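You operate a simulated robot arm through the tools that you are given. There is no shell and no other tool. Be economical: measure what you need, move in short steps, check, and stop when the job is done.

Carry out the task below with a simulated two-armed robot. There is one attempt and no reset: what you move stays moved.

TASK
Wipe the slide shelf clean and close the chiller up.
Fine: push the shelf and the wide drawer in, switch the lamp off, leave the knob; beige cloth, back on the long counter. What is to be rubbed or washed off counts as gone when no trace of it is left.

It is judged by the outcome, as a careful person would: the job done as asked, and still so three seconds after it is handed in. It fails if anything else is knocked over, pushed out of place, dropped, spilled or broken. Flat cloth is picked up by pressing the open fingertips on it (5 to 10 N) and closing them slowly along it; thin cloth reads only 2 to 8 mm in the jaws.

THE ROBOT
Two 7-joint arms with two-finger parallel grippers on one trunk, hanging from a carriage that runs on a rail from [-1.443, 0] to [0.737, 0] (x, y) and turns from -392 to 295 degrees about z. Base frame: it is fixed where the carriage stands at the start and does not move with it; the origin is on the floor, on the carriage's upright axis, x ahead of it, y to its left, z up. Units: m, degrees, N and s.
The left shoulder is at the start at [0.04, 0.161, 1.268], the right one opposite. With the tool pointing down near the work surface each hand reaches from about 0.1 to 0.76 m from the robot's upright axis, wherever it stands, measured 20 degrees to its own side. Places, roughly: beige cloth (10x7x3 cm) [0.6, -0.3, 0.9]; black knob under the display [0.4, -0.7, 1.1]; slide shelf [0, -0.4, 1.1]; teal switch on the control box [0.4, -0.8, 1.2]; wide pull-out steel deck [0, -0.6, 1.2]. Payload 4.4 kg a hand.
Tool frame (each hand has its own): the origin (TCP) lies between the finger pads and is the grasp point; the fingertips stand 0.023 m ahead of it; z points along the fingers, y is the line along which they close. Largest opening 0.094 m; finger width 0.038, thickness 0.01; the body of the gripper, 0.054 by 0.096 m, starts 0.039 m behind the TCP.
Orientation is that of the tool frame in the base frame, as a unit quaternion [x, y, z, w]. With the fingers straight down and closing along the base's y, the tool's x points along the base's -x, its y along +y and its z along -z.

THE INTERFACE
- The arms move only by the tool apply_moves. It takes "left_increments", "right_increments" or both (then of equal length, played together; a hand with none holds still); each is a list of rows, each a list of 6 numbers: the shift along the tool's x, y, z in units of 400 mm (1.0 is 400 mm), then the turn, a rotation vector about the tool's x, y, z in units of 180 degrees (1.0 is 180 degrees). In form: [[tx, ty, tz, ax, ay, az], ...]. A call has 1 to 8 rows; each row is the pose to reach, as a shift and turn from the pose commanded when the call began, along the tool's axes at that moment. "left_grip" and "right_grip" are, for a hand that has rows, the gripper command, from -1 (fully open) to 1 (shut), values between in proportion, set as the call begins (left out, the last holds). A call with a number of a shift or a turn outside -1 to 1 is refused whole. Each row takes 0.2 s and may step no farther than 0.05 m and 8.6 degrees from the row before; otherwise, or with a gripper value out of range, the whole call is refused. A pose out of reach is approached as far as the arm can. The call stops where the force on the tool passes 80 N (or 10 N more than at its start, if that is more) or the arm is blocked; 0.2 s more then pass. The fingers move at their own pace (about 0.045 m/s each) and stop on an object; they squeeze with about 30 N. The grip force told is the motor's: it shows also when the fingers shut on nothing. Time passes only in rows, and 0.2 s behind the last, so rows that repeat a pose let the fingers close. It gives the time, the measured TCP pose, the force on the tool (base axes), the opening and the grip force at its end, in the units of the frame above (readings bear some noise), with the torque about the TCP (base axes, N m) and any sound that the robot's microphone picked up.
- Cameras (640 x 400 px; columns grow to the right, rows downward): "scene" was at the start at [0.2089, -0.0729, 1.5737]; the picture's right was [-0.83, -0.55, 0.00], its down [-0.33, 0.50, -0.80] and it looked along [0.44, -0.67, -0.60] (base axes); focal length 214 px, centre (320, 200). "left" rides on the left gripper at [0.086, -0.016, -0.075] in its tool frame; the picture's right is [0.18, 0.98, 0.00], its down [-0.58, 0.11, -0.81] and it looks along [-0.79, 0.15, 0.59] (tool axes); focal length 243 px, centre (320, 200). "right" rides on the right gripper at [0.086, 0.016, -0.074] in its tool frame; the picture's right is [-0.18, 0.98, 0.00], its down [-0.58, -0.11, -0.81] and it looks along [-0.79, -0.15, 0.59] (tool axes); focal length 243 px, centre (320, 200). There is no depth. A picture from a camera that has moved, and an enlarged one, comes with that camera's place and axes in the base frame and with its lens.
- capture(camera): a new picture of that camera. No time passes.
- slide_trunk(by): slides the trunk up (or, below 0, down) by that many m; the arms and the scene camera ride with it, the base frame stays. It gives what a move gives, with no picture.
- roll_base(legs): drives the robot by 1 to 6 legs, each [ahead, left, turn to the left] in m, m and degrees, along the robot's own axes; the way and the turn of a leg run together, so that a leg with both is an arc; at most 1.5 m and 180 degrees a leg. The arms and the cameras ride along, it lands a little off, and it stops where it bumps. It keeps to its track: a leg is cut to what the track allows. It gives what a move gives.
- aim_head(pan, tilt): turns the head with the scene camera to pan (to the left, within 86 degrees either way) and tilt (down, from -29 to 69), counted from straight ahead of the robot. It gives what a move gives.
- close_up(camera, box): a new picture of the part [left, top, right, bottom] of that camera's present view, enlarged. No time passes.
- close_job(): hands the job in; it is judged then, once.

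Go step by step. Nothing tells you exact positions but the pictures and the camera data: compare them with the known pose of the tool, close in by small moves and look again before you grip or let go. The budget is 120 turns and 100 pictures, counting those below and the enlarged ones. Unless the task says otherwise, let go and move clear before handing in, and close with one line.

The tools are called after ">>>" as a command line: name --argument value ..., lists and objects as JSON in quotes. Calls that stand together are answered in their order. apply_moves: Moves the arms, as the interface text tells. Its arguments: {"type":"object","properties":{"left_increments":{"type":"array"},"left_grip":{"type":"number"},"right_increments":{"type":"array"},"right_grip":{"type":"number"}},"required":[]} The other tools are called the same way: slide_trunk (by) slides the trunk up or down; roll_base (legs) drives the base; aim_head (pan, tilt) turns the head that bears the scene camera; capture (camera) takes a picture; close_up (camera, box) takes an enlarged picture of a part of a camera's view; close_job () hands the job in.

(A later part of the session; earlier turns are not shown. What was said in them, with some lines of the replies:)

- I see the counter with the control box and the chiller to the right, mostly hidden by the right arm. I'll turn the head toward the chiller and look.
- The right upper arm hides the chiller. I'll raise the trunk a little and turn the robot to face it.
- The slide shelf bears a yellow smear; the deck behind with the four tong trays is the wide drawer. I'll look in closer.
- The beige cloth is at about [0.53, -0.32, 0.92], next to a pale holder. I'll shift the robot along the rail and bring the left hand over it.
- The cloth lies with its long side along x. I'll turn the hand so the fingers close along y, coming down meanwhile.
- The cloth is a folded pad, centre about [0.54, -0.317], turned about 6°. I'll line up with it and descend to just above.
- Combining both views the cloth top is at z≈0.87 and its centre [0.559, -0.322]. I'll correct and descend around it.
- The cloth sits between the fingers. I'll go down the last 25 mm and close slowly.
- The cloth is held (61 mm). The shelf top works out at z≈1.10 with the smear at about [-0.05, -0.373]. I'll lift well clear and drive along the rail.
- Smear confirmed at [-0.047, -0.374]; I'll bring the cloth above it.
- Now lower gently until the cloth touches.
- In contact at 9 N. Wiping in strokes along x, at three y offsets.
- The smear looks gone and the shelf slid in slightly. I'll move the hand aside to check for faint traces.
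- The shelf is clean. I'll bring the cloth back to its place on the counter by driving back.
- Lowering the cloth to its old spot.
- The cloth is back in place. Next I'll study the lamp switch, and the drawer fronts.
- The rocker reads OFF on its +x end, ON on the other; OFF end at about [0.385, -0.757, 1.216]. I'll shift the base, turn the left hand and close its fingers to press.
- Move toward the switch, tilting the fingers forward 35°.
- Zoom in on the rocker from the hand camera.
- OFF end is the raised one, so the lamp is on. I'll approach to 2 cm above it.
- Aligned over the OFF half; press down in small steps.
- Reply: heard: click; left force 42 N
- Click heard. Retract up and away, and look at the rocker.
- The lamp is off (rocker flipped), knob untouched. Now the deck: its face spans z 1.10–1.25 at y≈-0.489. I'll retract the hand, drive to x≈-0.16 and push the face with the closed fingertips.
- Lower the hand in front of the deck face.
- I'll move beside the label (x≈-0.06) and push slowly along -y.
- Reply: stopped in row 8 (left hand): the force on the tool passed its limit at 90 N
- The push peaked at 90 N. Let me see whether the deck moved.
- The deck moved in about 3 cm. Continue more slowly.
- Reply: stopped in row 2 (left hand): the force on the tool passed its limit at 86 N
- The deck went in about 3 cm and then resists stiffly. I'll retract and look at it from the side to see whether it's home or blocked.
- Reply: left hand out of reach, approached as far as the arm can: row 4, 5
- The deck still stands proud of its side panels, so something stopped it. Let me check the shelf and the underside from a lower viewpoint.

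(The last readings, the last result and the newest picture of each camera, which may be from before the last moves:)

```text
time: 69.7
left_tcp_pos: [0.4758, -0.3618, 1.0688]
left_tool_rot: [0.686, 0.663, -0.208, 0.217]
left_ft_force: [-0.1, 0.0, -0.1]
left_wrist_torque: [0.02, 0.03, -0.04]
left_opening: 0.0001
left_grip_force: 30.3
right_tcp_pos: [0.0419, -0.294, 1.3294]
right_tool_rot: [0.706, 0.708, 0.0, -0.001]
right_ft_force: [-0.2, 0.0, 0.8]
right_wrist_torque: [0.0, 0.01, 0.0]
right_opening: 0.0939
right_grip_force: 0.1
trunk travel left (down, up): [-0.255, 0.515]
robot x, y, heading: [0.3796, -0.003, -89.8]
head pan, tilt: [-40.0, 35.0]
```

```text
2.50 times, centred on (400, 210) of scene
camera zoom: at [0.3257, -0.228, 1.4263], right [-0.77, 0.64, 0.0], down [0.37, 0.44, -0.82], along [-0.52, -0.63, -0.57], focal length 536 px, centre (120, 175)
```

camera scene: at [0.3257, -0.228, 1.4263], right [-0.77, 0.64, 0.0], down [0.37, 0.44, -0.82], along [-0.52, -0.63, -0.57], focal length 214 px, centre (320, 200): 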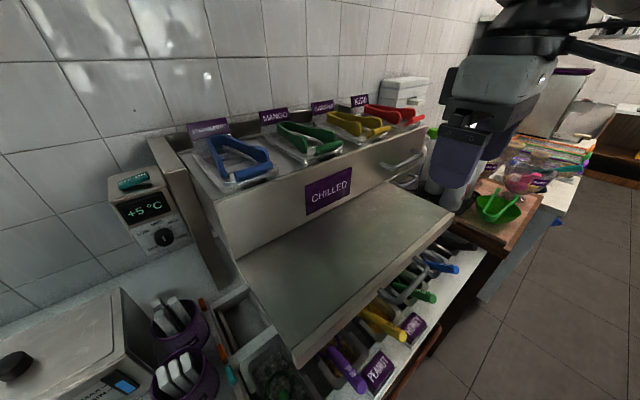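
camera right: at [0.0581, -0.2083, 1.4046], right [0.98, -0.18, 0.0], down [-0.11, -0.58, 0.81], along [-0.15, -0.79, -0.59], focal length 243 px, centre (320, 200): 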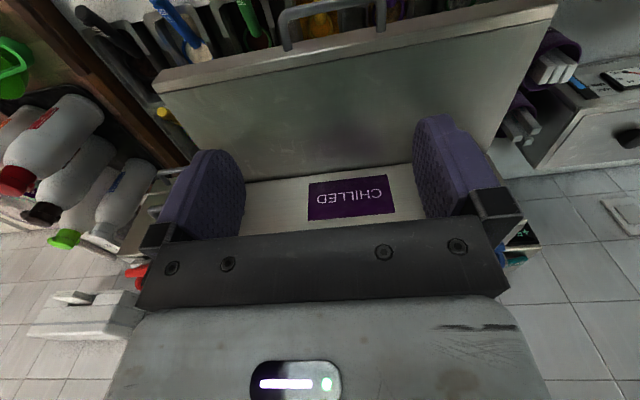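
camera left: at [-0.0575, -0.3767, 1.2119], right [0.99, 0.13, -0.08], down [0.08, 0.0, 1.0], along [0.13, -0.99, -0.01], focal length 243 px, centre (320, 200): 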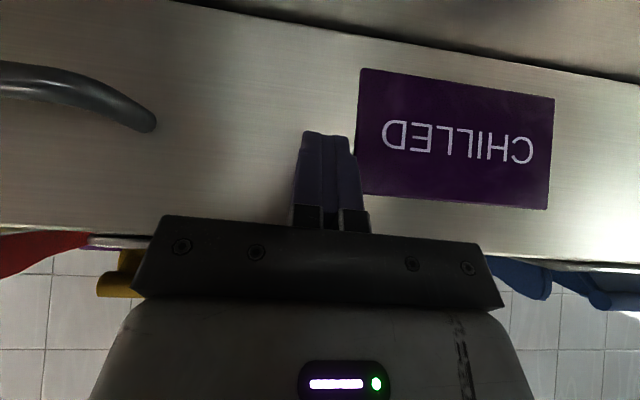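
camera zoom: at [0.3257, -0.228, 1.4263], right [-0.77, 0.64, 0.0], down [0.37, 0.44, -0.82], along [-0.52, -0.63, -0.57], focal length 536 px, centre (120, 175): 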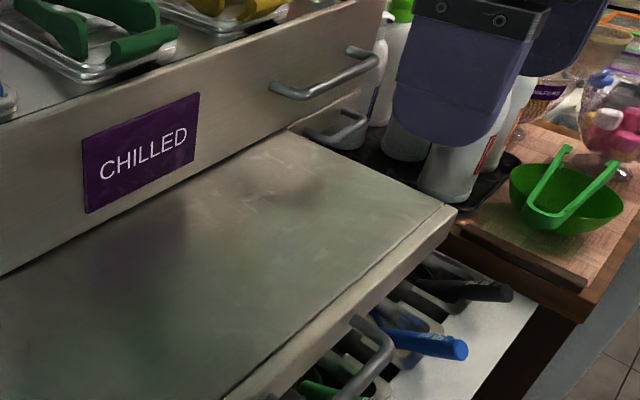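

A second, narrow drawer with its own handle sits below the deck at the right; comparing its face with the deck's would tell how far home the deck is. I'll look from there.

>>> slide_trunk --by 0.2

>>> roll_base --legs '[[0, -0.65, 0]]'

>>> aim_head --pan 0 --tilt 45

>>> capture --camera "scene"

>>> close_up --camera "scene" --box '[230, 170, 390, 290]'

```text
time: 71.9
left_tcp_pos: [0.4768, -0.3608, 1.269]
left_tool_rot: [0.686, 0.663, -0.208, 0.217]
left_ft_force: [0.4, -0.4, 0.0]
left_wrist_torque: [0.03, 0.02, -0.01]
left_opening: 0.0
left_grip_force: 30.6
right_tcp_pos: [0.0423, -0.2955, 1.5298]
right_tool_rot: [0.706, 0.708, 0.0, -0.001]
right_ft_force: [0.2, 0.3, 0.7]
right_wrist_torque: [0.0, -0.02, -0.01]
right_opening: 0.094
right_grip_force: 0.1
trunk travel left (down, up): [-0.455, 0.315]
robot x, y, heading: [0.3783, -0.0001, -89.8]
head pan, tilt: [-40.0, 35.0]
```

```text
time: 75.6
left_tcp_pos: [-0.1889, -0.3603, 1.2693]
left_tool_rot: [0.683, 0.665, -0.207, 0.218]
left_ft_force: [-0.2, -0.5, -0.1]
left_wrist_torque: [0.06, -0.01, 0.01]
left_opening: 0.0
left_grip_force: 30.3
right_tcp_pos: [-0.6235, -0.2971, 1.53]
right_tool_rot: [0.703, 0.711, -0.001, -0.001]
right_ft_force: [-0.4, -0.3, -0.1]
right_wrist_torque: [-0.01, 0.01, 0.02]
right_opening: 0.0941
right_grip_force: 0.0
trunk travel left (down, up): [-0.455, 0.315]
robot x, y, heading: [-0.2872, -0.0024, -89.0]
head pan, tilt: [-40.0, 35.0]
```

```text
time: 76.7
left_tcp_pos: [-0.1886, -0.3596, 1.2691]
left_tool_rot: [0.683, 0.665, -0.207, 0.219]
left_ft_force: [0.0, -0.1, 0.4]
left_wrist_torque: [0.04, -0.02, 0.05]
left_opening: 0.0001
left_grip_force: 30.3
right_tcp_pos: [-0.6224, -0.2972, 1.5303]
right_tool_rot: [0.703, 0.711, 0.0, 0.0]
right_ft_force: [-0.6, 1.0, 0.1]
right_wrist_torque: [0.0, -0.01, 0.0]
right_opening: 0.0942
right_grip_force: 0.1
trunk travel left (down, up): [-0.455, 0.315]
robot x, y, heading: [-0.2877, 0.0029, -89.4]
head pan, tilt: [0.0, 45.0]
```

```text
40 pictures are left
camera scene: at [-0.2827, -0.2415, 1.6114], right [-1.0, -0.01, 0.0], down [-0.01, 0.71, -0.71], along [0.01, -0.71, -0.71], focal length 214 px, centre (320, 200)
```

scene: 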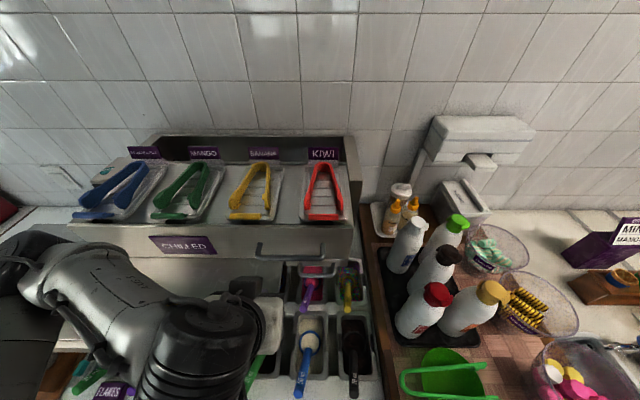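

```text
3.33 times, centred on (310, 230) of scene
camera zoom: at [-0.2827, -0.2415, 1.6114], right [-1.0, -0.01, 0.0], down [-0.01, 0.71, -0.71], along [0.01, -0.71, -0.71], focal length 715 px, centre (353, 100)
```

zoom: 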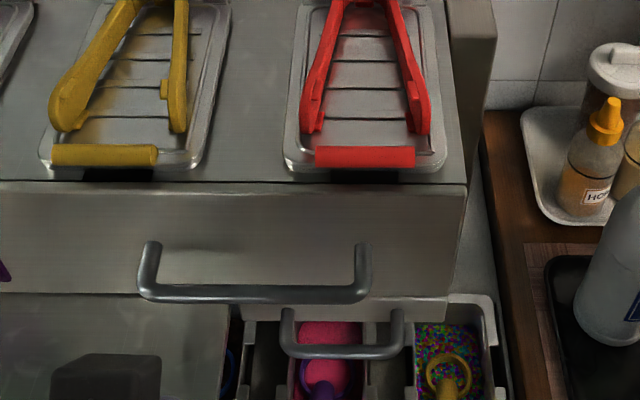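

The narrow drawer seems to have moved along with the deck. I'll look down from higher to see the gap behind the deck.

>>> slide_trunk --by 0.31

>>> roll_base --legs '[[0, 0.25, 0]]'

>>> aim_head --pan 0 --tilt 55

>>> capture --camera "scene"

>>> close_up --camera "scene" --box '[220, 130, 440, 270]'

```text
time: 79.8
left_tcp_pos: [-0.1885, -0.361, 1.5789]
left_tool_rot: [0.683, 0.665, -0.208, 0.219]
left_ft_force: [-0.1, -0.2, 0.3]
left_wrist_torque: [0.0, 0.04, 0.02]
left_opening: 0.0
left_grip_force: 29.7
right_tcp_pos: [-0.6226, -0.2971, 1.8416]
right_tool_rot: [0.703, 0.711, 0.0, 0.0]
right_ft_force: [0.1, 0.2, 0.1]
right_wrist_torque: [0.0, -0.01, 0.0]
right_opening: 0.0943
right_grip_force: 0.0
trunk travel left (down, up): [-0.765, 0.005]
robot x, y, heading: [-0.2853, -0.0016, -89.4]
head pan, tilt: [0.0, 45.0]
```

```text
time: 81.6
left_tcp_pos: [0.0598, -0.361, 1.5795]
left_tool_rot: [0.685, 0.664, -0.207, 0.217]
left_ft_force: [0.5, -1.1, 0.0]
left_wrist_torque: [0.01, 0.01, 0.02]
left_opening: 0.0001
left_grip_force: 30.1
right_tcp_pos: [-0.3738, -0.2966, 1.8402]
right_tool_rot: [0.704, 0.71, 0.0, -0.001]
right_ft_force: [-0.4, 0.2, 0.9]
right_wrist_torque: [0.04, -0.03, 0.01]
right_opening: 0.0941
right_grip_force: 0.1
trunk travel left (down, up): [-0.765, 0.005]
robot x, y, heading: [-0.0351, -0.0014, -89.6]
head pan, tilt: [0.0, 45.0]
```

```text
time: 82.3
left_tcp_pos: [0.0611, -0.3609, 1.5787]
left_tool_rot: [0.685, 0.664, -0.207, 0.218]
left_ft_force: [-0.9, 0.6, 0.0]
left_wrist_torque: [0.01, 0.0, -0.03]
left_opening: 0.0001
left_grip_force: 29.5
right_tcp_pos: [-0.3737, -0.2962, 1.8395]
right_tool_rot: [0.705, 0.71, -0.001, -0.001]
right_ft_force: [-1.0, 0.7, -0.5]
right_wrist_torque: [-0.01, -0.04, 0.0]
right_opening: 0.0938
right_grip_force: 0.1
trunk travel left (down, up): [-0.765, 0.005]
robot x, y, heading: [-0.037, -0.0016, -89.4]
head pan, tilt: [0.0, 55.0]
```

```text
38 pictures are left
camera scene: at [-0.0332, -0.2323, 1.908], right [-1.0, -0.01, 0.0], down [-0.01, 0.82, -0.57], along [0.0, -0.57, -0.82], focal length 214 px, centre (320, 200)
```

scene: 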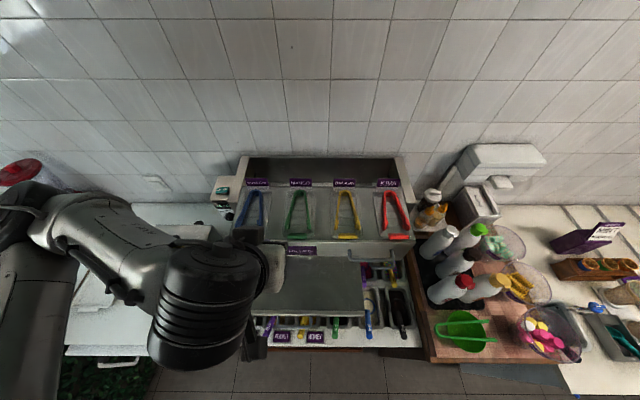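

```text
2.86 times, centred on (330, 200) of scene
camera zoom: at [-0.0332, -0.2323, 1.908], right [-1.0, -0.01, 0.0], down [-0.01, 0.82, -0.57], along [0.0, -0.57, -0.82], focal length 613 px, centre (291, 200)
```

zoom: 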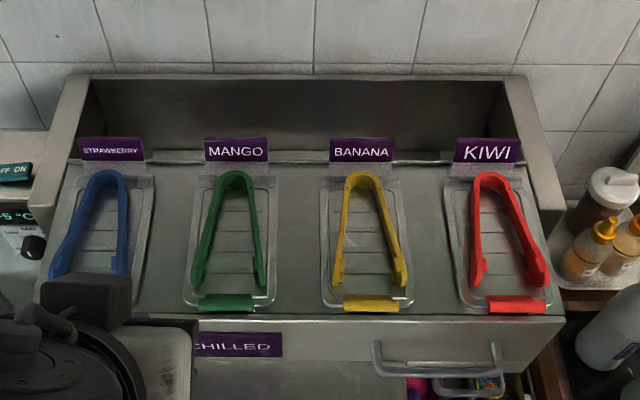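

There is still a gap behind the deck, but it hit something hard. I'll push the shelf in first, which may tell more: straighten the left hand and put it in front of the shelf handle.

>>> apply_moves --left_increments '[[0.036, 0, -0.025, 0, 0.024, 0], [0.072, 0, -0.05, 0, 0.049, 0], [0.108, 0, -0.075, 0, 0.073, 0], [0.144, 0, -0.1, 0, 0.097, 0], [0.18, 0, -0.125, 0, 0.121, 0], [0.215, 0, -0.15, 0, 0.146, 0], [0.25, 0, -0.175, 0, 0.17, 0], [0.287, 0, -0.2, 0, 0.194, 0]]'

>>> slide_trunk --by -0.3

>>> capture --camera "scene"

```text
time: 84.1
left_tcp_pos: [0.0503, -0.2395, 1.5893]
left_tool_rot: [0.716, 0.698, 0.007, 0.008]
left_ft_force: [0.4, 0.2, 0.7]
left_wrist_torque: [0.0, 0.02, -0.01]
left_opening: 0.0003
left_grip_force: 30.2
left hand out of reach, approached as far as the arm can: row 1, 2, 3, 4, 5, 6, 7, 8
right_tcp_pos: [-0.3732, -0.2945, 1.8401]
right_tool_rot: [0.705, 0.709, 0.0, 0.0]
right_ft_force: [0.2, 1.1, 0.2]
right_wrist_torque: [-0.01, -0.01, -0.05]
right_opening: 0.0941
right_grip_force: 0.1
trunk travel left (down, up): [-0.765, 0.005]
robot x, y, heading: [-0.0363, 0.0019, -89.6]
head pan, tilt: [0.0, 55.0]
```

```text
time: 87.1
left_tcp_pos: [0.0483, -0.2396, 1.2894]
left_tool_rot: [0.716, 0.698, 0.008, 0.009]
left_ft_force: [-0.5, 1.5, 0.0]
left_wrist_torque: [-0.02, 0.0, 0.02]
left_opening: 0.0
left_grip_force: 29.8
right_tcp_pos: [-0.373, -0.2955, 1.5406]
right_tool_rot: [0.705, 0.709, 0.0, 0.001]
right_ft_force: [-0.6, -0.3, -0.2]
right_wrist_torque: [0.03, -0.02, -0.02]
right_opening: 0.0939
right_grip_force: 0.0
trunk travel left (down, up): [-0.465, 0.305]
robot x, y, heading: [-0.0356, -0.0007, -89.5]
head pan, tilt: [0.0, 55.0]
```

```text
36 pictures are left
camera scene: at [-0.0332, -0.2323, 1.6081], right [-1.0, -0.01, 0.0], down [-0.01, 0.82, -0.57], along [0.0, -0.57, -0.82], focal length 214 px, centre (320, 200)
```

scene: 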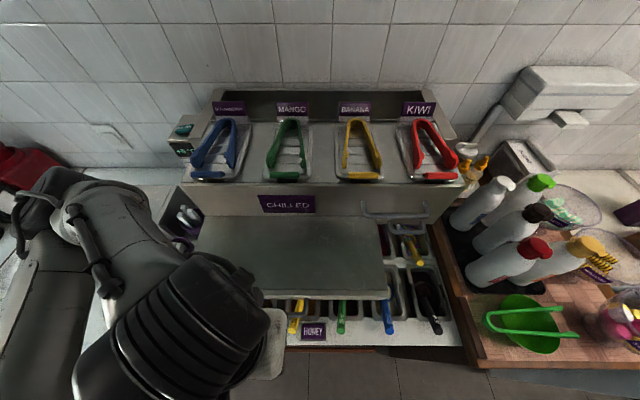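

>>> apply_moves --left_increments '[[0, 0, 0.1, 0, 0, 0], [0, 0, 0.2, 0, 0, 0], [0, 0, 0.3, 0, 0, 0], [0, 0, 0.4, 0, 0, 0], [0, 0, 0.45, 0, 0, 0]]'

>>> capture --camera "left"

```text
time: 88.3
left_tcp_pos: [0.039, -0.2576, 1.1032]
left_tool_rot: [0.715, 0.699, 0.009, 0.009]
left_ft_force: [-0.1, -0.9, 0.5]
left_wrist_torque: [0.0, 0.01, -0.03]
left_opening: 0.0
left_grip_force: 29.9
left hand out of reach, approached as far as the arm can: row 1, 2, 3, 4, 5
right_tcp_pos: [-0.373, -0.2947, 1.5415]
right_tool_rot: [0.705, 0.709, -0.001, 0.0]
right_ft_force: [0.3, 0.3, 0.6]
right_wrist_torque: [0.04, -0.01, 0.03]
right_opening: 0.094
right_grip_force: 0.0
trunk travel left (down, up): [-0.465, 0.305]
robot x, y, heading: [-0.0358, 0.0033, -89.5]
head pan, tilt: [0.0, 55.0]
```

```text
35 pictures are left
camera left: at [0.0233, -0.1715, 1.1781], right [0.99, 0.16, 0.02], down [0.07, -0.58, 0.81], along [0.14, -0.8, -0.59], focal length 243 px, centre (320, 200)
```

left: 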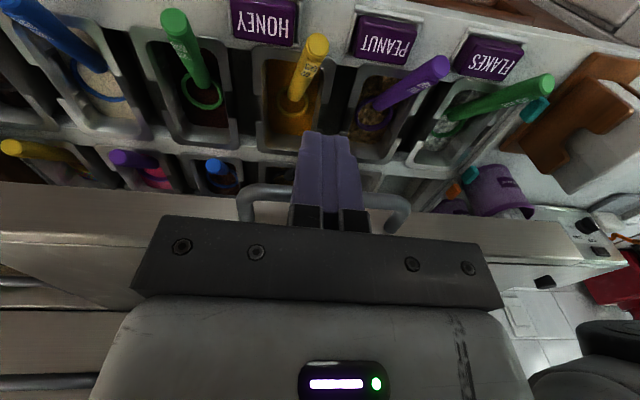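

The fingers stand just in front of the shelf handle's middle. Lower 4 cm, then start pushing slowly.

>>> apply_moves --left_increments '[[0, 0.03, 0.05, 0, 0, 0], [0, 0.03, 0.11, 0, 0, 0], [-0.02, 0.03, 0.11, 0, 0, 0], [-0.04, 0.03, 0.11, 0, 0, 0], [-0.06, 0.03, 0.11, 0, 0, 0], [-0.08, 0.03, 0.11, 0, 0, 0], [-0.1, 0.03, 0.11, 0, 0, 0], [-0.12, 0.03, 0.11, 0, 0, 0]]'

>>> capture --camera "left"

```text
time: 90.1
left_tcp_pos: [0.0507, -0.3086, 1.0597]
left_tool_rot: [0.716, 0.698, 0.007, 0.01]
left_ft_force: [0.0, -0.5, 0.4]
left_wrist_torque: [-0.04, -0.01, -0.03]
left_opening: 0.0001
left_grip_force: 30.3
right_tcp_pos: [-0.373, -0.2957, 1.5405]
right_tool_rot: [0.705, 0.709, 0.0, 0.0]
right_ft_force: [-0.2, 0.2, 0.3]
right_wrist_torque: [-0.01, 0.02, 0.03]
right_opening: 0.0938
right_grip_force: 0.0
trunk travel left (down, up): [-0.465, 0.305]
robot x, y, heading: [-0.0352, 0.0003, -89.5]
head pan, tilt: [0.0, 55.0]
```

```text
34 pictures are left
camera left: at [0.035, -0.2222, 1.1335], right [0.99, 0.16, 0.02], down [0.08, -0.58, 0.81], along [0.14, -0.8, -0.59], focal length 243 px, centre (320, 200)
```

left: 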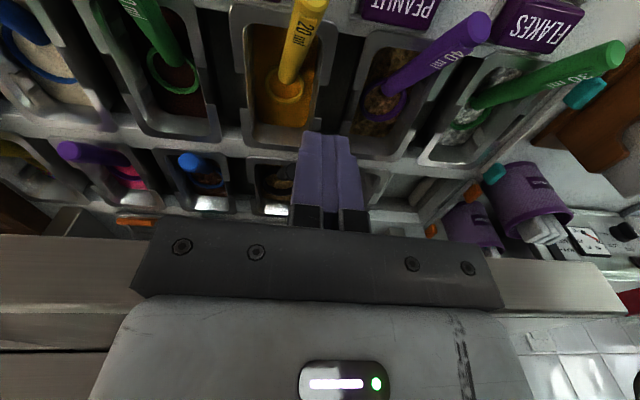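

>>> close_up --camera "scene" --box '[160, 180, 400, 340]'

```text
2.50 times, centred on (280, 260) of scene
camera zoom: at [-0.0332, -0.2324, 1.608], right [-1.0, -0.01, 0.0], down [-0.01, 0.82, -0.57], along [0.0, -0.57, -0.82], focal length 536 px, centre (420, 50)
```

zoom: 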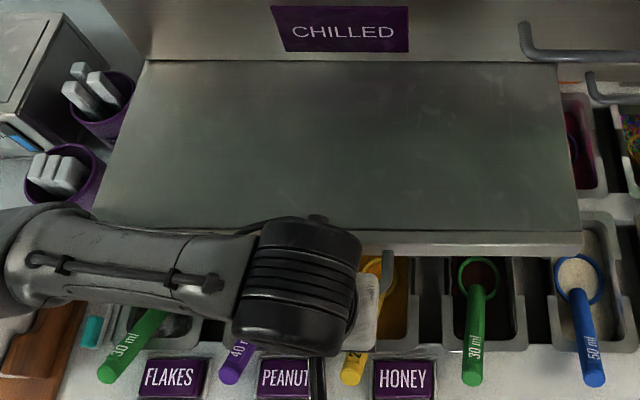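

The shelf slides in easily. Continue pushing.

>>> apply_moves --left_increments '[[-0.02, 0, 0, 0, 0, 0], [-0.045, 0, 0, 0, 0, 0], [-0.07, 0, 0, 0, 0, 0], [-0.095, 0, 0, 0, 0, 0], [-0.12, 0, 0, 0, 0, 0], [-0.145, 0, 0, 0, 0, 0], [-0.17, 0, 0, 0, 0, 0], [-0.195, 0, 0, 0, 0, 0]]'

>>> close_up --camera "scene" --box '[160, 160, 400, 320]'

```text
time: 91.9
left_tcp_pos: [0.0477, -0.3861, 1.0609]
left_tool_rot: [0.715, 0.699, 0.008, 0.009]
left_ft_force: [-0.8, -0.8, 0.5]
left_wrist_torque: [0.0, -0.01, 0.0]
left_opening: 0.0001
left_grip_force: 30.3
right_tcp_pos: [-0.3732, -0.2958, 1.5409]
right_tool_rot: [0.705, 0.71, 0.0, 0.0]
right_ft_force: [0.4, 0.5, -0.2]
right_wrist_torque: [0.0, 0.01, 0.01]
right_opening: 0.0938
right_grip_force: 0.2
trunk travel left (down, up): [-0.465, 0.305]
robot x, y, heading: [-0.0377, -0.0021, -89.6]
head pan, tilt: [0.0, 55.0]
```

```text
2.50 times, centred on (280, 240) of scene
camera zoom: at [-0.0334, -0.2324, 1.6081], right [-1.0, -0.01, 0.0], down [-0.01, 0.82, -0.57], along [0.0, -0.57, -0.82], focal length 536 px, centre (420, 100)
```

zoom: 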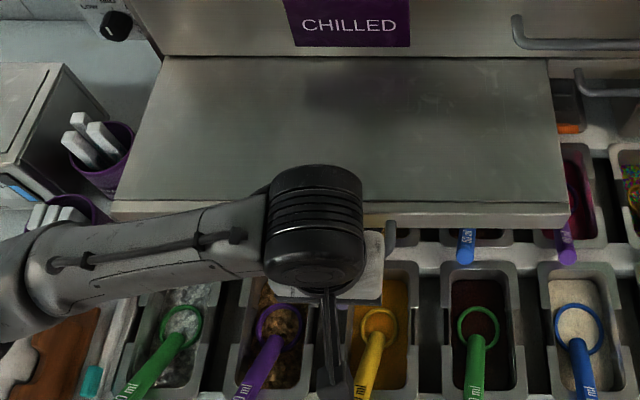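

Shelf and deck now appear to be moving together. I'll check the whole view that only they move and not the housing.

>>> capture --camera "scene"

>>> close_up --camera "scene" --box '[160, 60, 480, 260]'

```text
31 pictures are left
camera scene: at [-0.0334, -0.2324, 1.6081], right [-1.0, -0.01, 0.0], down [-0.01, 0.82, -0.57], along [0.0, -0.57, -0.82], focal length 214 px, centre (320, 200)
```

scene: 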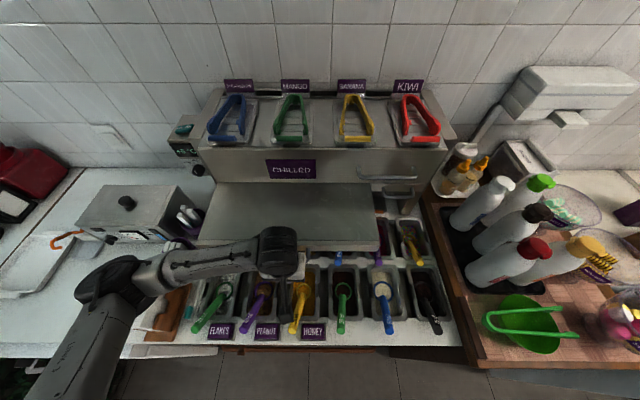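

```text
2.00 times, centred on (320, 160) of scene
camera zoom: at [-0.0334, -0.2324, 1.6081], right [-1.0, -0.01, 0.0], down [-0.01, 0.82, -0.57], along [0.0, -0.57, -0.82], focal length 429 px, centre (320, 280)
```

zoom: 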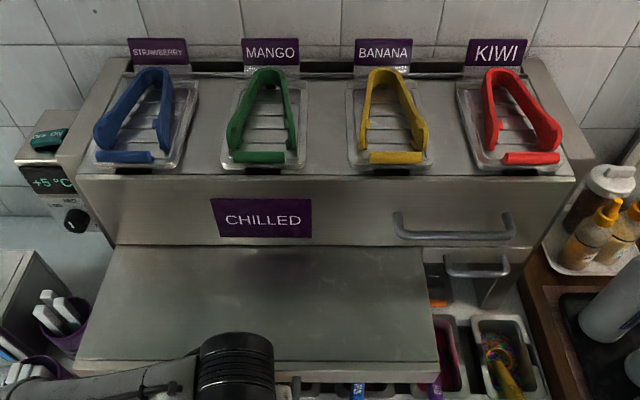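

The deck is now flush with the housing panels and the housing hasn't moved. I continue pushing the shelf in.

>>> apply_moves --left_increments '[[-0.02, 0, 0, 0, 0, 0], [-0.045, 0, 0, 0, 0, 0], [-0.07, 0, 0, 0, 0, 0], [-0.095, 0, 0, 0, 0, 0], [-0.12, 0, 0, 0, 0, 0], [-0.145, 0, 0, 0, 0, 0], [-0.17, 0, 0, 0, 0, 0], [-0.195, 0, 0, 0, 0, 0]]'

>>> close_up --camera "scene" --box '[160, 60, 480, 260]'

```text
time: 93.7
left_tcp_pos: [0.0458, -0.4638, 1.0601]
left_tool_rot: [0.715, 0.699, 0.008, 0.01]
left_ft_force: [-0.4, 0.2, -0.4]
left_wrist_torque: [0.0, 0.04, 0.0]
left_opening: 0.0002
left_grip_force: 29.7
right_tcp_pos: [-0.3729, -0.295, 1.5408]
right_tool_rot: [0.705, 0.709, 0.0, -0.001]
right_ft_force: [0.7, -0.3, -0.6]
right_wrist_torque: [0.0, 0.02, 0.0]
right_opening: 0.0941
right_grip_force: 0.0
trunk travel left (down, up): [-0.465, 0.305]
robot x, y, heading: [-0.0347, 0.0027, -89.8]
head pan, tilt: [0.0, 55.0]
```

```text
2.00 times, centred on (320, 160) of scene
camera zoom: at [-0.0333, -0.2322, 1.6079], right [-1.0, -0.01, 0.0], down [-0.01, 0.82, -0.57], along [0.0, -0.57, -0.82], focal length 429 px, centre (320, 280)
```

zoom: 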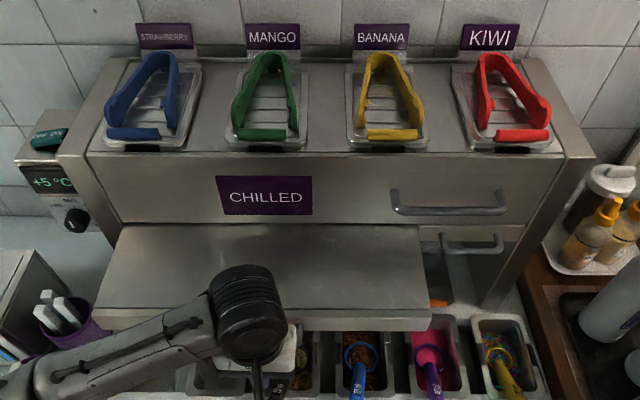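

Both still slide in together; continue.

>>> apply_moves --left_increments '[[-0.02, 0, 0, 0, 0, 0], [-0.045, 0, 0, 0, 0, 0], [-0.07, 0, 0, 0, 0, 0], [-0.095, 0, 0, 0, 0, 0], [-0.12, 0, 0, 0, 0, 0], [-0.145, 0, 0, 0, 0, 0]]'

>>> close_up --camera "scene" --box '[160, 60, 480, 260]'

```text
time: 95.1
left_tcp_pos: [0.0453, -0.5223, 1.0591]
left_tool_rot: [0.716, 0.698, 0.008, 0.008]
left_ft_force: [-0.7, 0.2, -0.4]
left_wrist_torque: [0.01, -0.02, 0.03]
left_opening: 0.0
left_grip_force: 29.7
right_tcp_pos: [-0.3729, -0.2952, 1.5402]
right_tool_rot: [0.705, 0.71, 0.001, 0.0]
right_ft_force: [0.2, 0.2, 0.8]
right_wrist_torque: [0.04, 0.02, 0.02]
right_opening: 0.0941
right_grip_force: 0.1
trunk travel left (down, up): [-0.465, 0.305]
robot x, y, heading: [-0.0387, 0.0016, -89.6]
head pan, tilt: [0.0, 55.0]
```

```text
2.00 times, centred on (320, 160) of scene
camera zoom: at [-0.0332, -0.2322, 1.6079], right [-1.0, -0.01, 0.0], down [-0.01, 0.82, -0.57], along [0.0, -0.57, -0.82], focal length 429 px, centre (320, 280)
```

zoom: 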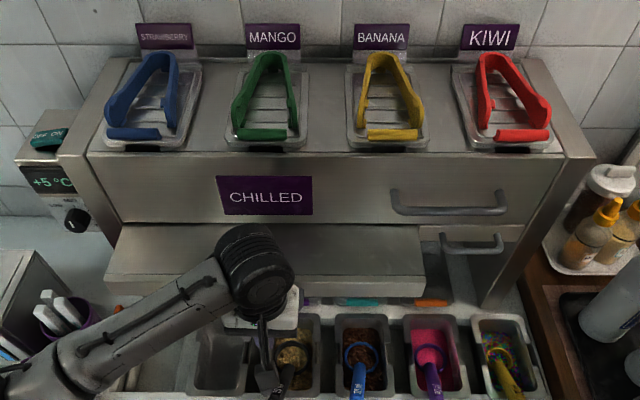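

The deck is home, flush with the panels; the shelf is now sliding under it. Push on to its stop.

>>> apply_moves --left_increments '[[-0.02, 0, 0, 0, 0, 0], [-0.045, 0, 0, 0, 0, 0], [-0.07, 0, 0, 0, 0, 0], [-0.095, 0, 0, 0, 0, 0], [-0.12, 0, 0, 0, 0, 0], [-0.145, 0, 0, 0, 0, 0], [-0.17, 0, 0, 0, 0, 0], [-0.19, 0, 0, 0, 0, 0]]'

>>> close_up --camera "scene" --box '[160, 60, 480, 260]'

```text
time: 96.9
left_tcp_pos: [0.0443, -0.5982, 1.0604]
left_tool_rot: [0.716, 0.698, 0.008, 0.008]
left_ft_force: [0.0, 1.4, -0.6]
left_wrist_torque: [-0.03, 0.02, 0.0]
left_opening: 0.0
left_grip_force: 30.5
right_tcp_pos: [-0.3736, -0.2951, 1.5394]
right_tool_rot: [0.705, 0.709, 0.0, 0.0]
right_ft_force: [0.0, -0.1, -0.3]
right_wrist_torque: [0.03, 0.02, -0.01]
right_opening: 0.0941
right_grip_force: 0.2
trunk travel left (down, up): [-0.465, 0.305]
robot x, y, heading: [-0.0374, 0.0001, -89.7]
head pan, tilt: [0.0, 55.0]
```

```text
2.00 times, centred on (320, 160) of scene
camera zoom: at [-0.0332, -0.2322, 1.6079], right [-1.0, -0.01, 0.0], down [-0.01, 0.82, -0.57], along [0.0, -0.57, -0.82], focal length 429 px, centre (320, 280)
```

zoom: 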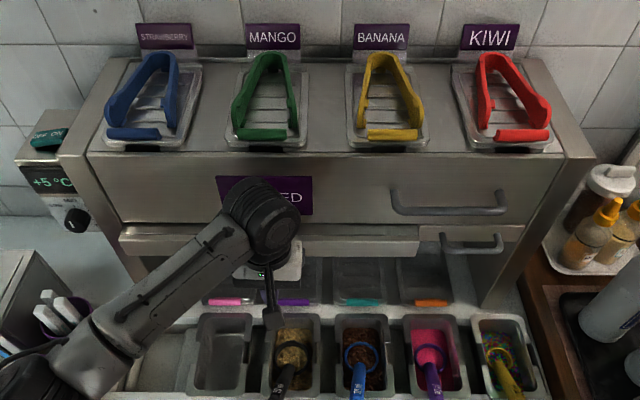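

A few more centimetres, in small steps.

>>> apply_moves --left_increments '[[-0.0125, 0, 0, 0, 0, 0], [-0.025, 0, 0, 0, 0, 0], [-0.0375, 0, 0, 0, 0, 0], [-0.05, 0, 0, 0, 0, 0], [-0.0625, 0, 0, 0, 0, 0], [-0.075, 0, 0, 0, 0, 0]]'

>>> close_up --camera "scene" --box '[160, 60, 480, 260]'

```text
time: 98.3
left_tcp_pos: [0.0422, -0.6307, 1.0614]
left_tool_rot: [0.716, 0.698, 0.007, 0.008]
left_ft_force: [0.1, -0.7, -0.5]
left_wrist_torque: [0.01, -0.02, -0.01]
left_opening: 0.0001
left_grip_force: 30.6
right_tcp_pos: [-0.3727, -0.2958, 1.5408]
right_tool_rot: [0.705, 0.709, -0.001, 0.0]
right_ft_force: [0.7, 0.9, -0.6]
right_wrist_torque: [0.02, 0.02, -0.01]
right_opening: 0.0939
right_grip_force: 0.0
trunk travel left (down, up): [-0.465, 0.305]
robot x, y, heading: [-0.0324, 0.0011, -89.3]
head pan, tilt: [0.0, 55.0]
```

```text
2.00 times, centred on (320, 160) of scene
camera zoom: at [-0.0333, -0.2324, 1.6081], right [-1.0, -0.01, 0.0], down [-0.01, 0.82, -0.57], along [0.0, -0.57, -0.82], focal length 429 px, centre (320, 280)
```

zoom: 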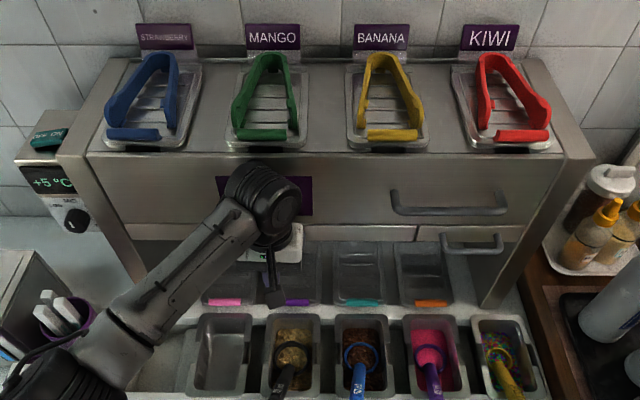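

The shelf is about flush. One more small push to feel the stop.

>>> apply_moves --left_increments '[[-0.0075, 0, 0, 0, 0, 0], [-0.015, 0, 0, 0, 0, 0], [-0.0225, 0, 0, 0, 0, 0], [-0.03, 0, 0, 0, 0, 0]]'

```text
time: 99.5
left_tcp_pos: [0.0436, -0.6318, 1.0604]
left_tool_rot: [0.718, 0.696, 0.011, 0.005]
left_ft_force: [7.7, 45.3, 16.1]
left_wrist_torque: [-1.44, 0.12, 0.49]
left_opening: 0.0001
left_grip_force: 29.6
right_tcp_pos: [-0.3711, -0.2923, 1.5376]
right_tool_rot: [0.704, 0.71, 0.003, -0.002]
right_ft_force: [0.6, 0.6, -0.3]
right_wrist_torque: [-0.02, 0.02, 0.04]
right_opening: 0.0939
right_grip_force: 0.0
trunk travel left (down, up): [-0.465, 0.305]
robot x, y, heading: [-0.0355, -0.0011, -89.8]
head pan, tilt: [0.0, 55.0]
stopped in row 4 (left hand): the force on the tool passed its limit at 82 N (the readings are from after the stop); the commanded pose is now the measured one
```

Firm stop reached. Retract and inspect.

>>> apply_moves --left_increments '[[0.05, 0, 0, 0, 0, 0], [0.15, 0, 0, 0, 0, 0], [0.25, 0, 0, 0, 0, 0], [0.35, 0, 0, 0, 0, 0], [0.45, 0, 0, 0, 0, 0], [0.45, 0, -0.1, 0, 0, 0], [0.45, 0, -0.22, 0, 0, 0], [0.45, 0, -0.34, 0, 0, 0]]'

>>> apply_moves --left_increments '[[0, 0.08, -0.08, 0, 0, 0], [0, 0.16, -0.16, 0, 0, 0], [0, 0.24, -0.24, 0, 0, 0], [0, 0.32, -0.32, 0, 0, 0], [0, 0.4, -0.4, 0, 0, 0], [0, 0.48, -0.45, 0, 0, 0]]'

>>> capture --camera "scene"

>>> close_up --camera "scene" --box '[160, 60, 480, 260]'

```text
time: 101.3
left_tcp_pos: [0.0433, -0.4591, 1.2001]
left_tool_rot: [0.716, 0.698, 0.009, 0.007]
left_ft_force: [-0.4, -0.3, 0.1]
left_wrist_torque: [0.02, -0.02, -0.04]
left_opening: 0.0
left_grip_force: 30.3
right_tcp_pos: [-0.3726, -0.2955, 1.5408]
right_tool_rot: [0.705, 0.709, 0.0, 0.0]
right_ft_force: [-0.5, 0.8, -0.4]
right_wrist_torque: [-0.01, 0.02, 0.0]
right_opening: 0.0939
right_grip_force: 0.0
trunk travel left (down, up): [-0.465, 0.305]
robot x, y, heading: [-0.0357, 0.002, -89.6]
head pan, tilt: [0.0, 55.0]
```

```text
time: 102.7
left_tcp_pos: [0.2332, -0.4645, 1.3859]
left_tool_rot: [0.718, 0.696, 0.008, 0.007]
left_ft_force: [0.2, -0.1, -0.7]
left_wrist_torque: [-0.02, 0.04, -0.01]
left_opening: 0.0
left_grip_force: 30.3
right_tcp_pos: [-0.3721, -0.2962, 1.5405]
right_tool_rot: [0.704, 0.71, 0.0, -0.001]
right_ft_force: [-0.3, -0.3, 0.2]
right_wrist_torque: [0.0, 0.0, 0.03]
right_opening: 0.0941
right_grip_force: 0.1
trunk travel left (down, up): [-0.465, 0.305]
robot x, y, heading: [-0.0369, 0.0, -89.3]
head pan, tilt: [0.0, 55.0]
```

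```text
25 pictures are left
camera scene: at [-0.0327, -0.2323, 1.6079], right [-1.0, -0.01, 0.0], down [-0.01, 0.82, -0.57], along [0.0, -0.57, -0.82], focal length 214 px, centre (320, 200)
```

scene: 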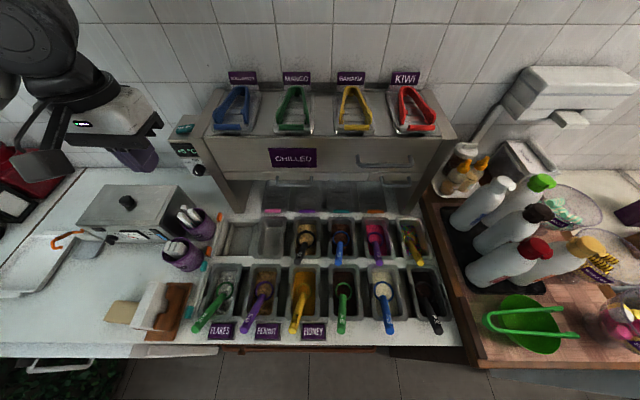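

```text
2.00 times, centred on (320, 160) of scene
camera zoom: at [-0.0327, -0.2323, 1.6079], right [-1.0, -0.01, 0.0], down [-0.01, 0.82, -0.57], along [0.0, -0.57, -0.82], focal length 429 px, centre (320, 280)
```

zoom: 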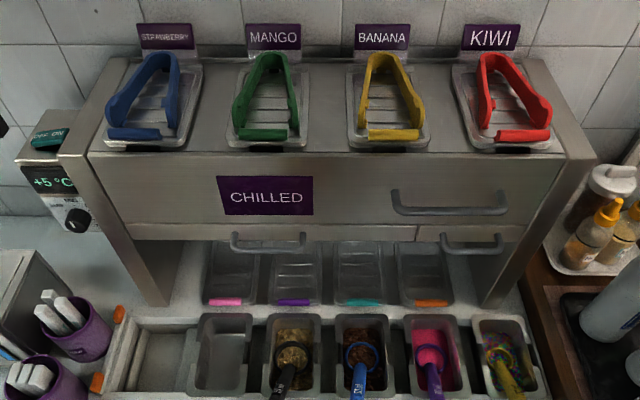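

Everything looks flush. I'll zoom on the deck corners and the cloth for a last check.

>>> close_up --camera "scene" --box '[180, 110, 280, 190]'

>>> close_up --camera "scene" --box '[370, 110, 470, 190]'

>>> close_up --camera "scene" --box '[60, 180, 260, 350]'

```text
5.00 times, centred on (230, 150) of scene
camera zoom: at [-0.0327, -0.2323, 1.6079], right [-1.0, -0.01, 0.0], down [-0.01, 0.82, -0.57], along [0.0, -0.57, -0.82], focal length 1072 px, centre (770, 450)
```

zoom: 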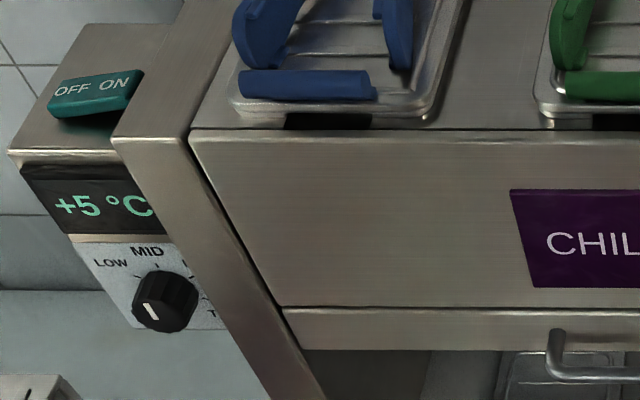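

```text
5.00 times, centred on (420, 150) of scene
camera zoom: at [-0.0327, -0.2323, 1.6079], right [-1.0, -0.01, 0.0], down [-0.01, 0.82, -0.57], along [0.0, -0.57, -0.82], focal length 1072 px, centre (-180, 450)
```

zoom: 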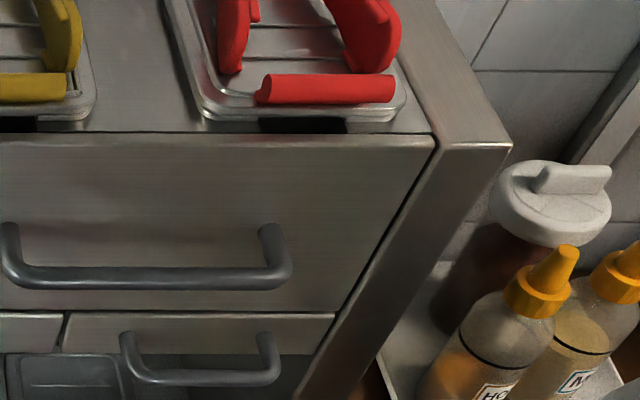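

```text
2.35 times, centred on (160, 265) of scene
camera zoom: at [-0.0327, -0.2323, 1.6079], right [-1.0, -0.01, 0.0], down [-0.01, 0.82, -0.57], along [0.0, -0.57, -0.82], focal length 505 px, centre (696, 47)
```

zoom: 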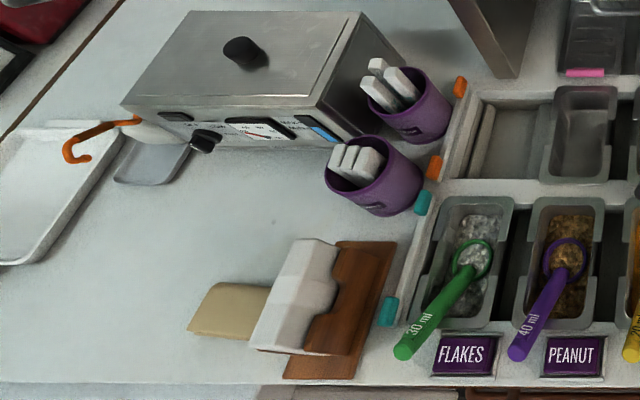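

The shelf is wiped and pushed in, the deck sits flush with the panels, and the rocker reads OFF. The knob is untouched, the cloth is back on the long counter and both hands are clear, so I'm handing in.

>>> close_job

```text
The job is handed in.
```

I wiped the yellow smear off the slide shelf with no trace visible, then pushed the shelf and the wide drawer in flush and switched the lamp off. The knob is untouched and the beige cloth is back in its place on the long counter.
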